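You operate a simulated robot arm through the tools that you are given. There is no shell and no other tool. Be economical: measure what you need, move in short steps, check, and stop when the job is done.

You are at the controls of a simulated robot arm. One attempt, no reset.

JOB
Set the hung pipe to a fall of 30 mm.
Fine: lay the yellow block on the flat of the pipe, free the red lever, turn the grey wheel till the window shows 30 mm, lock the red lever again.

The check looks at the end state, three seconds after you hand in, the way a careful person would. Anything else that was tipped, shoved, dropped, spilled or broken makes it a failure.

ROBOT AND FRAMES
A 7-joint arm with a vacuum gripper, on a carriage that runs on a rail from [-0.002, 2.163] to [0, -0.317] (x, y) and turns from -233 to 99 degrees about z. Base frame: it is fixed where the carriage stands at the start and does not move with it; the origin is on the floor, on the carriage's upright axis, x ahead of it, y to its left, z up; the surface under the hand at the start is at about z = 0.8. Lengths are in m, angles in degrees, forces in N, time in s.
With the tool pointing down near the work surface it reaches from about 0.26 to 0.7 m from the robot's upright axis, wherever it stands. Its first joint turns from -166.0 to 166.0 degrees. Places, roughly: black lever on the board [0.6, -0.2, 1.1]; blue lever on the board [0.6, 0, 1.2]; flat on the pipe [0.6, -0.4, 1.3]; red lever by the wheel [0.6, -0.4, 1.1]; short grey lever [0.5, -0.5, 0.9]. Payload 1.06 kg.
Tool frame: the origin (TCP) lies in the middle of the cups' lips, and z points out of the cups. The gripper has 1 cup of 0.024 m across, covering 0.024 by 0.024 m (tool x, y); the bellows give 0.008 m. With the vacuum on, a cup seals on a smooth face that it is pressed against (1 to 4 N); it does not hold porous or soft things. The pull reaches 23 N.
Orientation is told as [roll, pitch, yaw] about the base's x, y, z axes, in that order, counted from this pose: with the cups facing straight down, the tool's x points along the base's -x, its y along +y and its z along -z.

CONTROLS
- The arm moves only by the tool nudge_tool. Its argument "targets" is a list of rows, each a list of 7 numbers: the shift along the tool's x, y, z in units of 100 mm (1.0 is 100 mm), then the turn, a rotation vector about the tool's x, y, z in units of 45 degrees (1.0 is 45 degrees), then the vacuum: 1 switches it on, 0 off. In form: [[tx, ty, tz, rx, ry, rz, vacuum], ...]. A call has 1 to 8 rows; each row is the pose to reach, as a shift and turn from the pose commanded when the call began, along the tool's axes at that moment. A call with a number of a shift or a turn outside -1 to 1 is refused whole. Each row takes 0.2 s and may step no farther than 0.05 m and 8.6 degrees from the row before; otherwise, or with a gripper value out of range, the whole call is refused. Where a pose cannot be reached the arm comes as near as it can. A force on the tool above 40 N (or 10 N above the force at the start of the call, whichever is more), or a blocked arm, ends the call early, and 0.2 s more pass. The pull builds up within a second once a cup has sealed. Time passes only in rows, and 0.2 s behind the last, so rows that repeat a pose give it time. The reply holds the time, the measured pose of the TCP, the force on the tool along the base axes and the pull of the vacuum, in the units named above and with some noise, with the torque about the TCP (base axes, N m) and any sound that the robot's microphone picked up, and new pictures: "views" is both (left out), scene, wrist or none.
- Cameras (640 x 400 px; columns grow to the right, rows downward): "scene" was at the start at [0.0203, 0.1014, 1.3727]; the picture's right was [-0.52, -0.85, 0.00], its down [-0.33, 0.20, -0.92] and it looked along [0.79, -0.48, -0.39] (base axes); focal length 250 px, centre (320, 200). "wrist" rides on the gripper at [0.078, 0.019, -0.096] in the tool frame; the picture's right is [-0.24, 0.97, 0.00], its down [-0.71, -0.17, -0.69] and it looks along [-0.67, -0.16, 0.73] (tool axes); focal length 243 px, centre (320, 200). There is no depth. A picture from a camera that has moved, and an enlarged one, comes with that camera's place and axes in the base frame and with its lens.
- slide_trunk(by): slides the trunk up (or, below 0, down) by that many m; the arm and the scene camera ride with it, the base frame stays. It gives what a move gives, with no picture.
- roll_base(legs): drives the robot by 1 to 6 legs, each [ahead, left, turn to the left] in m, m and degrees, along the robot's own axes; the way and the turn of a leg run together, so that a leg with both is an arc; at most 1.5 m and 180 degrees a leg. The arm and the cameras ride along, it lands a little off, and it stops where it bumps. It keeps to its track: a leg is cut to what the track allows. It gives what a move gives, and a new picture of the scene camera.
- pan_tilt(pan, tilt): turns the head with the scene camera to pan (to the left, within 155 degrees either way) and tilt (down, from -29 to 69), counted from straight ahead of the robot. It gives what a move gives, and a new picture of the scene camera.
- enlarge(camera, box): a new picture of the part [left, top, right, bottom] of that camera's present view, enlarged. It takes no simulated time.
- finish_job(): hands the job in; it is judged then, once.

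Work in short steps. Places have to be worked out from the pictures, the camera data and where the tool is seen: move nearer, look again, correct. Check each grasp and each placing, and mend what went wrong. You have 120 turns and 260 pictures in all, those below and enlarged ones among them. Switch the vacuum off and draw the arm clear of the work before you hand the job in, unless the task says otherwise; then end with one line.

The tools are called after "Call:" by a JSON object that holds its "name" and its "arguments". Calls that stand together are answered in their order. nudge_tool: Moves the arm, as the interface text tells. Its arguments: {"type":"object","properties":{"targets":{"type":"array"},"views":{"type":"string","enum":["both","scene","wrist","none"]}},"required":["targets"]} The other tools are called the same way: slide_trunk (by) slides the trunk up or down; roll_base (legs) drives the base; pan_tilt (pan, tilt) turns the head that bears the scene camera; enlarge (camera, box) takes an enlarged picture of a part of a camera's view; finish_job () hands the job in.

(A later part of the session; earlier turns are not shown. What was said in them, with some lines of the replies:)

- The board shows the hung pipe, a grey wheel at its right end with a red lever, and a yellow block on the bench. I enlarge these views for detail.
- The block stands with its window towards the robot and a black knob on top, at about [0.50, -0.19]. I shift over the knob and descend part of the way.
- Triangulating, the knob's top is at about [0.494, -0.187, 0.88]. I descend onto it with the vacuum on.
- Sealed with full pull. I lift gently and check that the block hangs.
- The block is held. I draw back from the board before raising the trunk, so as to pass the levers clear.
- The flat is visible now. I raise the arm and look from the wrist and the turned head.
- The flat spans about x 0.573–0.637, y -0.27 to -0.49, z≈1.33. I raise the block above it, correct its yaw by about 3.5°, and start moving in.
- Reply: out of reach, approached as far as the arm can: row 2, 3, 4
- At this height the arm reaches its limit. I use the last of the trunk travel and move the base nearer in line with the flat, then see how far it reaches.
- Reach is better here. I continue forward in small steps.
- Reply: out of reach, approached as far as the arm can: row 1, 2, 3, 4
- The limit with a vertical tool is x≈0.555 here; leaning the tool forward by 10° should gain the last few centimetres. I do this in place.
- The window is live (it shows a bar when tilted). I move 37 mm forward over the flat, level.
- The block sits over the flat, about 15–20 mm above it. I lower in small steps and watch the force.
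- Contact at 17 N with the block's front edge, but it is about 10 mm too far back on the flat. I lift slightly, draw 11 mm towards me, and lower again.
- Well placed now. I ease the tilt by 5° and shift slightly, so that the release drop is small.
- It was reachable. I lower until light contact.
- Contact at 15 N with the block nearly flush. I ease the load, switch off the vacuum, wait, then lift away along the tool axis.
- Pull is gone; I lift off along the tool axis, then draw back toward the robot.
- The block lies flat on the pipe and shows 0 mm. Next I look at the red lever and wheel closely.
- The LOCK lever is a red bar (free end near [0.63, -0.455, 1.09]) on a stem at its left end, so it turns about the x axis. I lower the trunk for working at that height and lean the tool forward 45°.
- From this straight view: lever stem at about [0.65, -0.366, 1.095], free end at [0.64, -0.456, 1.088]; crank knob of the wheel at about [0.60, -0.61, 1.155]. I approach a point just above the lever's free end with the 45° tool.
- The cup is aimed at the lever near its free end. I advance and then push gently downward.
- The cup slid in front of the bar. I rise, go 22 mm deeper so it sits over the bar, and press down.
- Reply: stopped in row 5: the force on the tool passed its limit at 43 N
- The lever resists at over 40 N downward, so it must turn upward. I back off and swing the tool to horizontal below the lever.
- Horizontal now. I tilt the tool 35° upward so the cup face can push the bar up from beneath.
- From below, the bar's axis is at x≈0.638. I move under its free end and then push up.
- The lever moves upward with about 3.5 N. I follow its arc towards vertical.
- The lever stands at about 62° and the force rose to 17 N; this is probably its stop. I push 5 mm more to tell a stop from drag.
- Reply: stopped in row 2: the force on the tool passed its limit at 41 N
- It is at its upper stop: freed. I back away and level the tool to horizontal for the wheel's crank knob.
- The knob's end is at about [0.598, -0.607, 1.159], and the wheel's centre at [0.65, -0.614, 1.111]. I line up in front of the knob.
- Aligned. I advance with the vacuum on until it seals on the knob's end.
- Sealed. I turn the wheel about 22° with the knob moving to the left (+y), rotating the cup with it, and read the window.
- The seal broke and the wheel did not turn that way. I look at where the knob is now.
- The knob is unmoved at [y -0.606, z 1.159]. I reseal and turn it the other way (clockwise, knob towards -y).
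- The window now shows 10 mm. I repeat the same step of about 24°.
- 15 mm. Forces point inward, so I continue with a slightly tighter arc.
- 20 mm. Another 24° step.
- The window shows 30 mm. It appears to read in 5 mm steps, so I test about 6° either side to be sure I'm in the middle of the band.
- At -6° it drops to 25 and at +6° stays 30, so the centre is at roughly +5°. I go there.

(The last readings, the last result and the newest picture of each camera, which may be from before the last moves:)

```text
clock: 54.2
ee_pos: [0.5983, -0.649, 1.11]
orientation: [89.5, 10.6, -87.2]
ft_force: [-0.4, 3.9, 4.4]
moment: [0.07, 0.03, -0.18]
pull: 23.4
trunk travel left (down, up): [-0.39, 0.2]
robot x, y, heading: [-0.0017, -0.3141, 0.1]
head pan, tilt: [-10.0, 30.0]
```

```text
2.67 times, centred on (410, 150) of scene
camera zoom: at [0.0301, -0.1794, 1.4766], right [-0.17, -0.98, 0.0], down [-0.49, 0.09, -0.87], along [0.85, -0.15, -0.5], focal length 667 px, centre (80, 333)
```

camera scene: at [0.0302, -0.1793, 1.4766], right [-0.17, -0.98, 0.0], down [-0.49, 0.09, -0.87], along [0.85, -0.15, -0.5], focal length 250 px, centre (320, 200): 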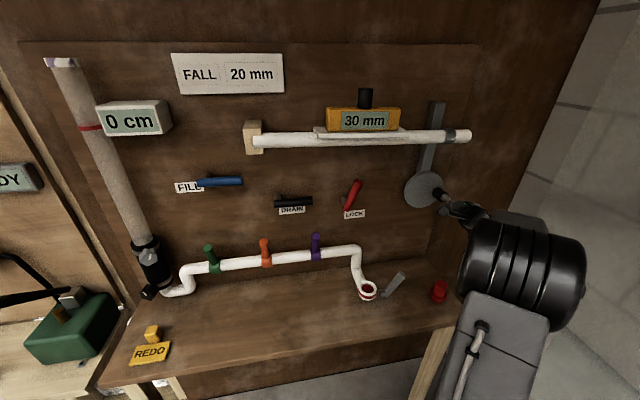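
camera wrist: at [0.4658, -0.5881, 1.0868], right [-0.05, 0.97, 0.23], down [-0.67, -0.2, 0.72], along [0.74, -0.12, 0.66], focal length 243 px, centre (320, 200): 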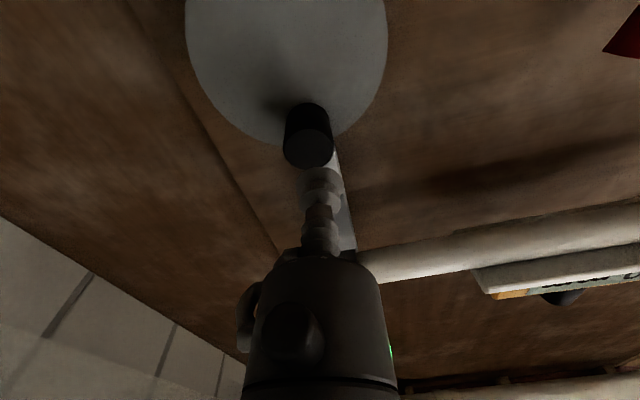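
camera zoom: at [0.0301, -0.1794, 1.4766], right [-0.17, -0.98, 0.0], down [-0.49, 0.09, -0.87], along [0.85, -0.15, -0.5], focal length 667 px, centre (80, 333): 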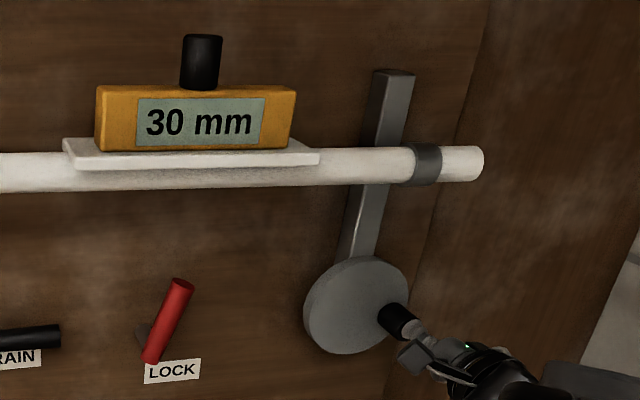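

30 mm. I release the knob and back straight off, then check that the reading holds.

Call:
{"name": "nudge_tool", "arguments": {"targets": [[0, 0, 0, 0, 0, 0, 0], [0, 0, 0, 0, 0, 0, 0], [0, 0, 0, 0, 0, 0, 0], [0, 0, -0.3, 0, 0, 0, 0], [0, 0, -0.6, 0, 0, 0, 0], [0, 0, -0.6, 0, 0, 0, 0]], "views": "scene"}}

Call:
{"name": "enlarge", "arguments": {"camera": "scene", "box": [310, 75, 510, 225]}}

```text
clock: 55.6
ee_pos: [0.5389, -0.6535, 1.1103]
orientation: [89.6, 10.6, -87.1]
ft_force: [0.3, 0.1, -0.4]
moment: [0.0, 0.01, -0.03]
pull: 0.0
trunk travel left (down, up): [-0.39, 0.2]
robot x, y, heading: [-0.0006, -0.313, -0.2]
head pan, tilt: [-10.0, 30.0]
camera scene: at [0.0303, -0.1802, 1.4766], right [-0.17, -0.98, 0.0], down [-0.49, 0.09, -0.87], along [0.85, -0.15, -0.5], focal length 250 px, centre (320, 200)
```

scene: 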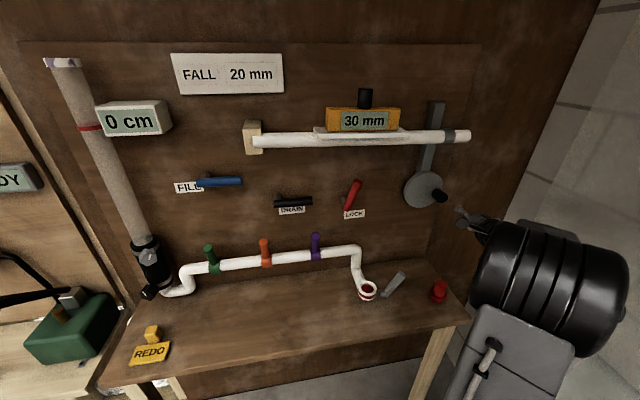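

```text
2.67 times, centred on (410, 150) of scene
camera zoom: at [0.0303, -0.1802, 1.4766], right [-0.17, -0.98, 0.0], down [-0.49, 0.09, -0.87], along [0.85, -0.15, -0.5], focal length 667 px, centre (80, 333)
```

zoom: 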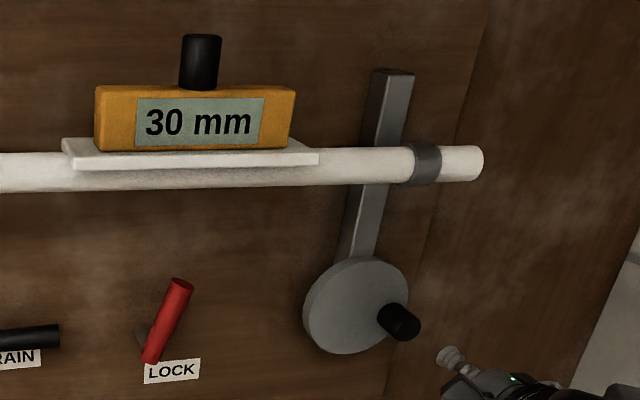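

The reading holds at 30 mm with the knob released. I unroll the tool in place before going to the red lever.

Call:
{"name": "nudge_tool", "arguments": {"targets": [[0, 0, -0.1, 0, 0, -0.19, 0], [0, 0, -0.2, 0, 0, -0.38, 0], [0, 0, -0.2, 0, 0, -0.57, 0], [0, 0, -0.2, 0, 0, -0.76, 0], [0, 0, -0.2, 0, 0, -0.95, 0], [0, 0, -0.2, 0, 0, -1.0, 0]], "views": "none"}}

Call:
{"name": "nudge_tool", "arguments": {"targets": [[0, 0, 0, 0, 0, -0.19, 0], [0, 0, 0, 0, 0, -0.38, 0], [0, 0, 0, 0, 0, -0.57, 0], [0, 0, 0, 0, 0, -0.76, 0], [0, 0, 0, 0, 0, -0.95, 0], [0, 0, 0, 0, 0, -1.0, 0]], "views": "none"}}

Call:
{"name": "nudge_tool", "arguments": {"targets": [[0, 0, 0, 0, 0, -0.12, 0], [0, 0, 0, 0, 0, -0.24, 0], [0, 0, 0, 0, 0, -0.24, 0]], "views": "both"}}

```text
clock: 57.0
ee_pos: [0.5201, -0.6545, 1.1105]
orientation: [89.3, -34.5, -86.7]
ft_force: [0.5, -0.5, -0.5]
moment: [-0.03, 0.02, 0.04]
pull: 0.0
trunk travel left (down, up): [-0.39, 0.2]
robot x, y, heading: [0.0002, -0.3128, -0.0]
head pan, tilt: [-10.0, 30.0]
```

```text
clock: 58.4
ee_pos: [0.519, -0.6538, 1.1107]
orientation: [87.0, -79.5, -84.1]
ft_force: [0.4, 0.2, 0.0]
moment: [0.01, 0.02, 0.02]
pull: 0.0
trunk travel left (down, up): [-0.39, 0.2]
robot x, y, heading: [-0.0053, -0.3129, -0.1]
head pan, tilt: [-10.0, 30.0]
```

```text
clock: 59.2
ee_pos: [0.5192, -0.6554, 1.1102]
orientation: [-25.0, -89.4, 28.0]
ft_force: [-1.0, 0.3, 0.9]
moment: [0.03, 0.0, 0.0]
pull: 0.0
trunk travel left (down, up): [-0.39, 0.2]
robot x, y, heading: [0.0018, -0.3137, -0.2]
head pan, tilt: [-10.0, 30.0]
camera scene: at [0.0306, -0.1802, 1.4766], right [-0.17, -0.98, 0.0], down [-0.49, 0.09, -0.87], along [0.85, -0.15, -0.5], focal length 250 px, centre (320, 200)
camera wrist: at [0.4221, -0.6405, 1.0329], right [-0.05, 0.97, 0.23], down [-0.67, -0.2, 0.72], along [0.74, -0.12, 0.66], focal length 243 px, centre (320, 200)
```

scene: 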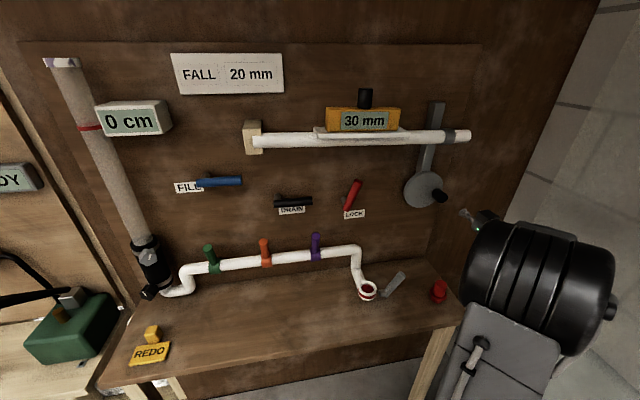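
wrist: 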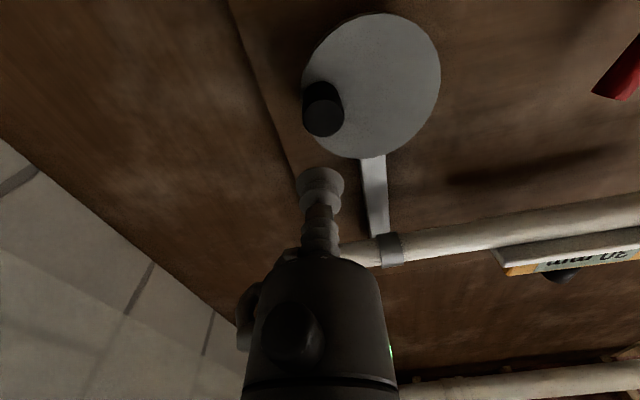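

Unrolled. I move left along the board, well in front of it, to just left of the lever's tip.

Call:
{"name": "nudge_tool", "arguments": {"targets": [[-0.2, 0.4, 0, 0, 0, 0, 0], [-0.4, 0.75, 0, 0, 0, 0, 0], [-0.55, 1.0, 0, 0, 0, 0, 0], [-0.55, 1.0, 0, 0, 0, 0, 0]], "views": "none"}}

Call:
{"name": "nudge_tool", "arguments": {"targets": [[0, 0.45, 0, 0, 0, 0, 0], [0, 0.9, 0, 0, 0, 0, 0], [0, 1.0, 0, 0, 0, 0, 0], [0, 1.0, 0, 0, 0, 0, 0]], "views": "none"}}

Call:
{"name": "nudge_tool", "arguments": {"targets": [[0, 0.45, 0.2, 0, 0, 0, 0], [0, 0.9, 0.4, 0, 0, 0, 0], [0, 0.92, 0.5, 0, 0, 0, 0], [0, 0.92, 0.5, 0, 0, 0, 0]], "views": "both"}}

Call:
{"name": "enlarge", "arguments": {"camera": "scene", "box": [310, 130, 450, 230]}}

```text
clock: 60.2
ee_pos: [0.5144, -0.5525, 1.1662]
orientation: [-20.4, -89.5, 23.5]
ft_force: [-0.3, -0.8, -0.2]
moment: [0.0, 0.02, -0.01]
pull: 0.0
trunk travel left (down, up): [-0.39, 0.2]
robot x, y, heading: [0.0014, -0.3158, -0.1]
head pan, tilt: [-10.0, 30.0]
```

```text
clock: 61.2
ee_pos: [0.508, -0.4533, 1.1648]
orientation: [-20.4, -89.3, 23.5]
ft_force: [0.2, 0.3, -0.9]
moment: [-0.02, 0.03, -0.03]
pull: 0.1
trunk travel left (down, up): [-0.39, 0.2]
robot x, y, heading: [0.0009, -0.3144, 0.1]
head pan, tilt: [-10.0, 30.0]
```

```text
clock: 62.2
ee_pos: [0.5553, -0.3601, 1.1651]
orientation: [-19.2, -89.4, 22.1]
ft_force: [-0.2, 0.2, -0.9]
moment: [0.01, 0.03, 0.06]
pull: 0.0
trunk travel left (down, up): [-0.39, 0.2]
robot x, y, heading: [0.0021, -0.3109, 0.2]
head pan, tilt: [-10.0, 30.0]
camera scene: at [0.0307, -0.1803, 1.4766], right [-0.17, -0.98, 0.0], down [-0.49, 0.09, -0.87], along [0.85, -0.15, -0.5], focal length 250 px, centre (320, 200)
camera wrist: at [0.4578, -0.3463, 1.0872], right [-0.05, 0.97, 0.23], down [-0.67, -0.2, 0.72], along [0.74, -0.12, 0.66], focal length 243 px, centre (320, 200)
```

scene: 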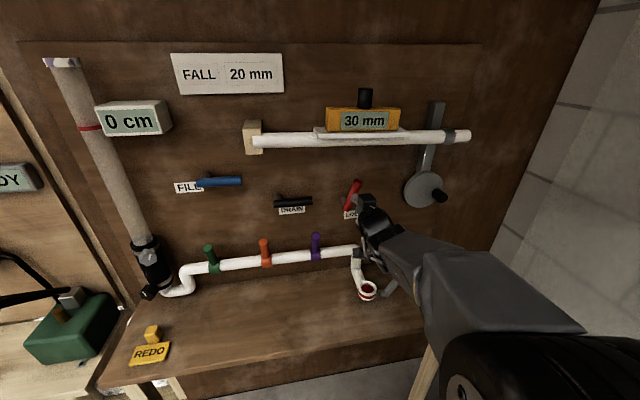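
wrist: 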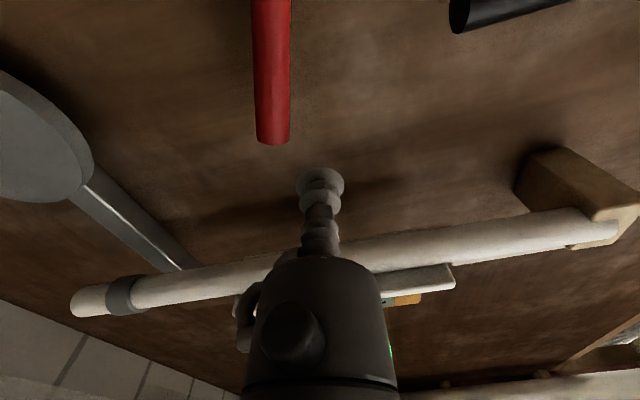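

```text
4.00 times, centred on (380, 180) of scene
camera zoom: at [0.0307, -0.1803, 1.4766], right [-0.17, -0.98, 0.0], down [-0.49, 0.09, -0.87], along [0.85, -0.15, -0.5], focal length 1001 px, centre (80, 280)
```

zoom: 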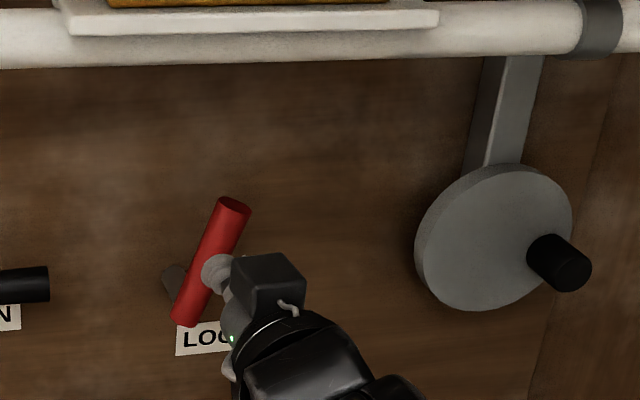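

The lever's tip is at about y -0.395, z 1.168. I insert the cup on its left side, at y -0.352.

Call:
{"name": "nudge_tool", "arguments": {"targets": [[0.06, 0.1, 0.1, 0, 0, 0, 0], [0.06, 0.12, 0.45, 0, 0, 0, 0], [0.06, 0.12, 0.85, 0, 0, 0, 0], [0.06, 0.12, 0.85, 0, 0, 0, 0]], "views": "both"}}

Call:
{"name": "enlarge", "arguments": {"camera": "scene", "box": [310, 130, 450, 230]}}

```text
clock: 63.2
ee_pos: [0.6403, -0.345, 1.1586]
orientation: [-18.5, -89.4, 21.5]
ft_force: [0.1, 0.4, 0.3]
moment: [0.03, 0.0, 0.01]
pull: 0.1
trunk travel left (down, up): [-0.39, 0.2]
robot x, y, heading: [0.0003, -0.3143, 0.1]
head pan, tilt: [-10.0, 30.0]
camera scene: at [0.0312, -0.1802, 1.4766], right [-0.17, -0.98, 0.0], down [-0.49, 0.09, -0.87], along [0.85, -0.15, -0.5], focal length 250 px, centre (320, 200)
camera wrist: at [0.5427, -0.3311, 1.0808], right [-0.05, 0.97, 0.23], down [-0.67, -0.2, 0.72], along [0.74, -0.12, 0.66], focal length 243 px, centre (320, 200)
```

scene: 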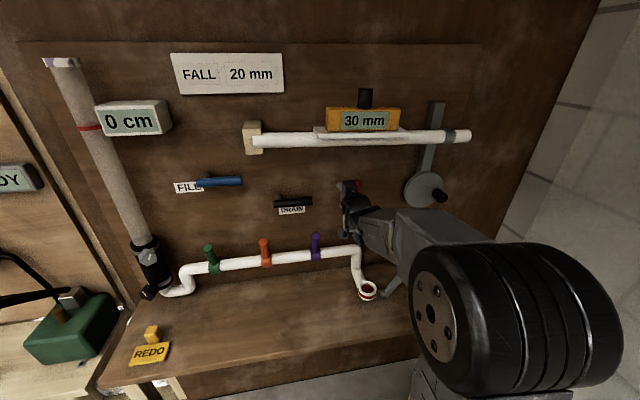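
wrist: 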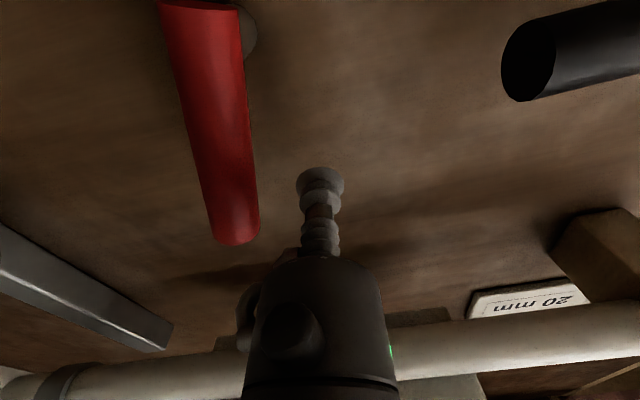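

```text
4.00 times, centred on (380, 180) of scene
camera zoom: at [0.0312, -0.1802, 1.4766], right [-0.17, -0.98, 0.0], down [-0.49, 0.09, -0.87], along [0.85, -0.15, -0.5], focal length 1001 px, centre (80, 280)
```

zoom: 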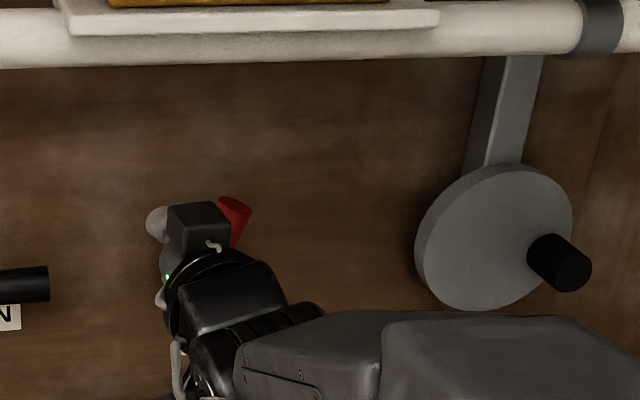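

The cup is on the lever's left. I sweep it right and down along the lever's arc toward horizontal.

Call:
{"name": "nudge_tool", "arguments": {"targets": [[-0.114, -0.3, -0.02, 0, 0, 0, 0], [-0.08, -0.43, -0.03, 0, 0, 0, 0], [-0.044, -0.53, -0.03, 0, 0, 0, 0], [0.02, -0.63, -0.04, 0, 0, 0, 0], [0.076, -0.7, -0.04, 0, 0, 0, 0], [0.15, -0.77, -0.04, 0, 0, 0, 0], [0.23, -0.83, -0.05, 0, 0, 0, 0]], "views": "scene"}}

Call:
{"name": "enlarge", "arguments": {"camera": "scene", "box": [310, 130, 450, 230]}}

```text
clock: 64.8
ee_pos: [0.6391, -0.427, 1.1349]
orientation: [-21.8, -89.4, 24.8]
ft_force: [1.8, 1.9, 3.1]
moment: [0.05, 0.0, 0.0]
pull: 0.0
trunk travel left (down, up): [-0.39, 0.2]
robot x, y, heading: [0.001, -0.313, 0.2]
head pan, tilt: [-10.0, 30.0]
camera scene: at [0.0305, -0.1799, 1.4766], right [-0.17, -0.98, 0.0], down [-0.49, 0.09, -0.87], along [0.85, -0.15, -0.5], focal length 250 px, centre (320, 200)
```

scene: 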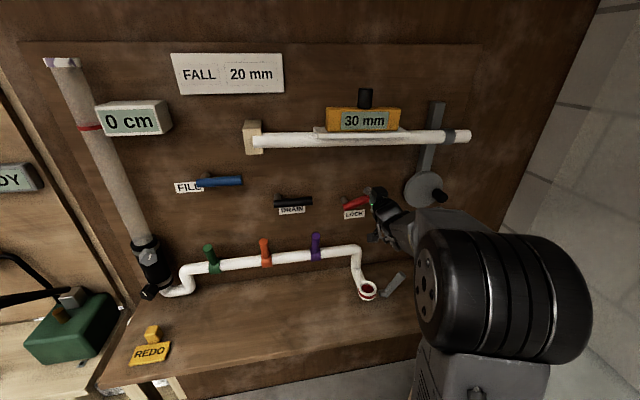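

```text
4.00 times, centred on (380, 180) of scene
camera zoom: at [0.0305, -0.1799, 1.4766], right [-0.17, -0.98, 0.0], down [-0.49, 0.09, -0.87], along [0.85, -0.15, -0.5], focal length 1001 px, centre (80, 280)
```

zoom: 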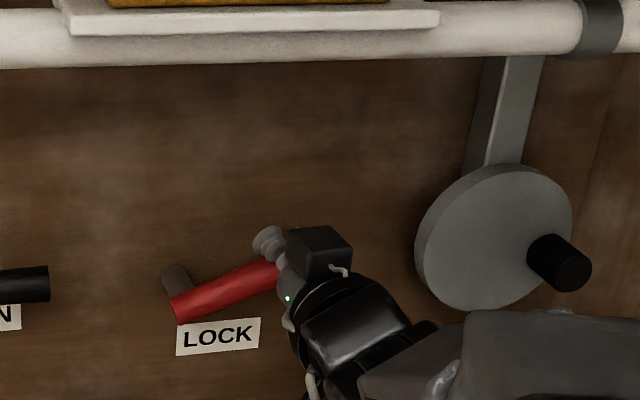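

The lever follows; about 17° remain. I continue down to the stop.

Call:
{"name": "nudge_tool", "arguments": {"targets": [[0.1, -0.05, 0, 0, 0, 0, 0], [0.18, -0.08, 0, 0, 0, 0, 0], [0.23, -0.08, 0, 0, 0, 0, 0], [0.27, -0.08, 0, 0, 0, 0, 0], [0.3, -0.08, 0, 0, 0, 0, 0]], "views": "scene"}}

Call:
{"name": "enlarge", "arguments": {"camera": "scene", "box": [310, 130, 450, 230]}}

```text
clock: 66.0
ee_pos: [0.6385, -0.4354, 1.1105]
orientation: [-123.3, -89.7, 126.3]
ft_force: [7.3, -4.3, 38.6]
moment: [0.12, -0.08, 0.09]
pull: 0.1
trunk travel left (down, up): [-0.39, 0.2]
robot x, y, heading: [0.0008, -0.3148, -0.2]
head pan, tilt: [-10.0, 30.0]
camera scene: at [0.0284, -0.1802, 1.4773], right [-0.17, -0.98, 0.0], down [-0.49, 0.09, -0.87], along [0.85, -0.15, -0.5], focal length 250 px, centre (320, 200)
```

scene: 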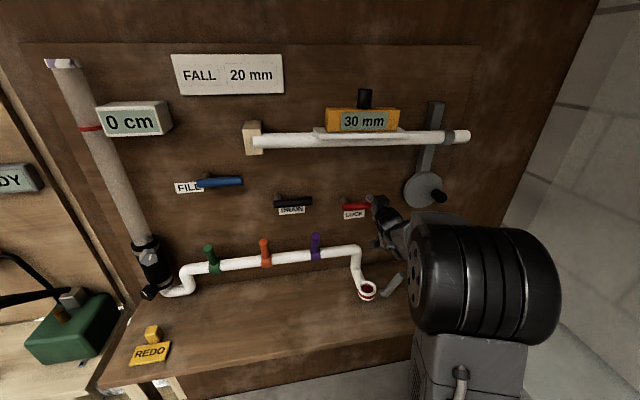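

```text
4.00 times, centred on (380, 180) of scene
camera zoom: at [0.0284, -0.1802, 1.4773], right [-0.17, -0.98, 0.0], down [-0.49, 0.09, -0.87], along [0.85, -0.15, -0.5], focal length 1001 px, centre (80, 280)
```

zoom: 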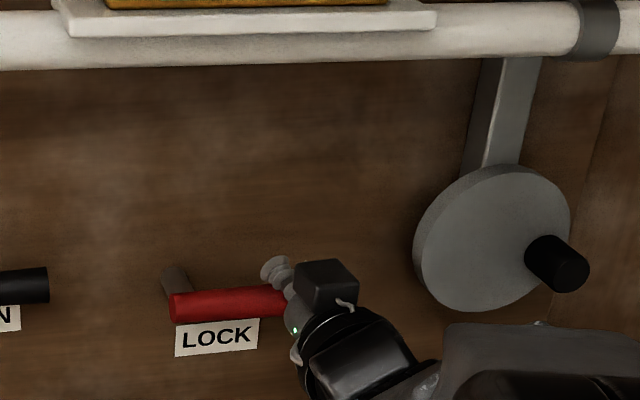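

The lever is horizontal against its stop (38 N). I lift off, draw back, and inspect.

Call:
{"name": "nudge_tool", "arguments": {"targets": [[-0.2, 0, 0, 0, 0, 0, 0], [-0.3, 0, -0.1, 0, 0, 0, 0], [-0.3, 0, -0.5, 0, 0, 0, 0], [-0.3, 0, -0.95, 0, 0, 0, 0], [-0.3, 0, -1.0, 0, 0, 0, 0]], "views": "none"}}

Call:
{"name": "nudge_tool", "arguments": {"targets": [[0, -0.4, -0.2, 0, 0, 0, 0], [0, -0.8, -0.4, 0, 0, 0, 0], [0, -1.0, -0.5, 0, 0, 0, 0], [0, -1.0, -0.5, 0, 0, 0, 0]], "views": "both"}}

Call:
{"name": "enlarge", "arguments": {"camera": "scene", "box": [310, 75, 510, 225]}}

```text
clock: 67.2
ee_pos: [0.5382, -0.4391, 1.1363]
orientation: [-22.0, -89.3, 25.1]
ft_force: [0.4, 0.3, -1.1]
moment: [-0.01, 0.0, -0.01]
pull: 0.0
trunk travel left (down, up): [-0.39, 0.2]
robot x, y, heading: [0.0018, -0.3144, -0.2]
head pan, tilt: [-10.0, 30.0]
```

```text
clock: 68.2
ee_pos: [0.4948, -0.5441, 1.1374]
orientation: [-18.5, -89.4, 21.4]
ft_force: [0.7, 0.3, -0.5]
moment: [0.04, -0.01, 0.01]
pull: 0.1
trunk travel left (down, up): [-0.39, 0.2]
robot x, y, heading: [0.0003, -0.3175, 0.0]
head pan, tilt: [-10.0, 30.0]
camera scene: at [0.0306, -0.1803, 1.4766], right [-0.17, -0.98, 0.0], down [-0.49, 0.09, -0.87], along [0.85, -0.15, -0.5], focal length 250 px, centre (320, 200)
camera wrist: at [0.397, -0.529, 1.0592], right [-0.05, 0.97, 0.23], down [-0.67, -0.2, 0.72], along [0.74, -0.12, 0.66], focal length 243 px, centre (320, 200)
```

scene: 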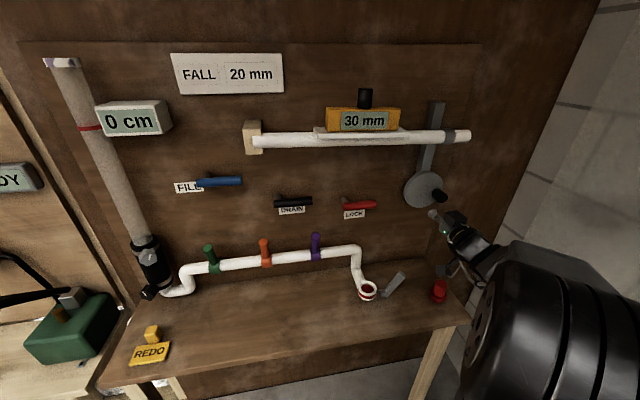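
wrist: 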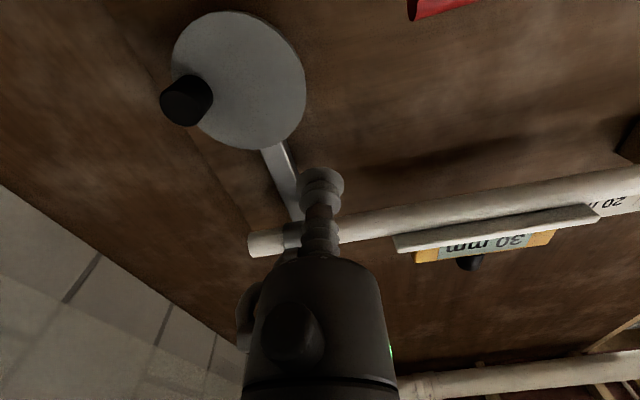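

```text
2.67 times, centred on (410, 150) of scene
camera zoom: at [0.0306, -0.1803, 1.4766], right [-0.17, -0.98, 0.0], down [-0.49, 0.09, -0.87], along [0.85, -0.15, -0.5], focal length 667 px, centre (80, 333)
```

zoom: 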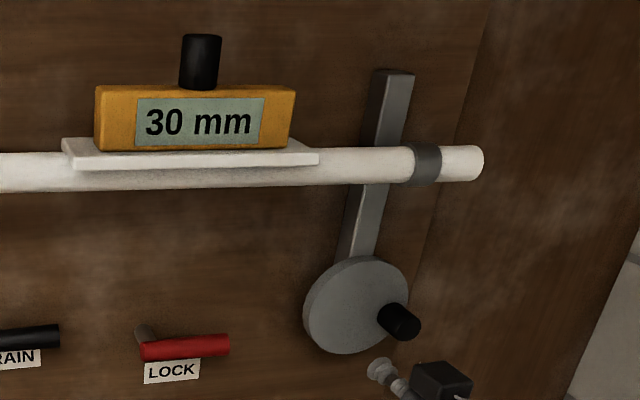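

The window shows 30 mm, the lever is locked, and nothing else has moved. I draw the arm a little farther back before handing in.

Call:
{"name": "nudge_tool", "arguments": {"targets": [[0, 0, -0.4, 0, 0, 0, 0], [0, 0, -0.7, 0, 0, 0, 0], [0, 0, -0.7, 0, 0, 0, 0]], "views": "scene"}}

```text
clock: 69.0
ee_pos: [0.4248, -0.5457, 1.1378]
orientation: [-18.5, -89.4, 21.5]
ft_force: [0.1, -0.4, -0.1]
moment: [-0.02, -0.01, -0.01]
pull: 0.0
trunk travel left (down, up): [-0.39, 0.2]
robot x, y, heading: [-0.0015, -0.3092, 0.1]
head pan, tilt: [-10.0, 30.0]
camera scene: at [0.0302, -0.1802, 1.4766], right [-0.17, -0.98, 0.0], down [-0.49, 0.09, -0.87], along [0.85, -0.15, -0.5], focal length 250 px, centre (320, 200)
```

scene: 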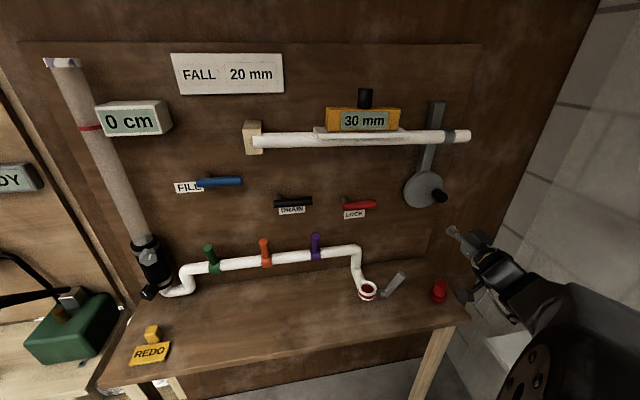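

The arm is clear, the vacuum is off, and the window still shows 30 mm with the lever locked. I hand in.

Call:
{"name": "finish_job", "arguments": {}}

```text
The job is handed in.
```

I set the hung pipe to a fall of 30 mm: the yellow block is on the flat with its window showing 30 mm, the red lever is locked, and the arm is clear with the vacuum off.
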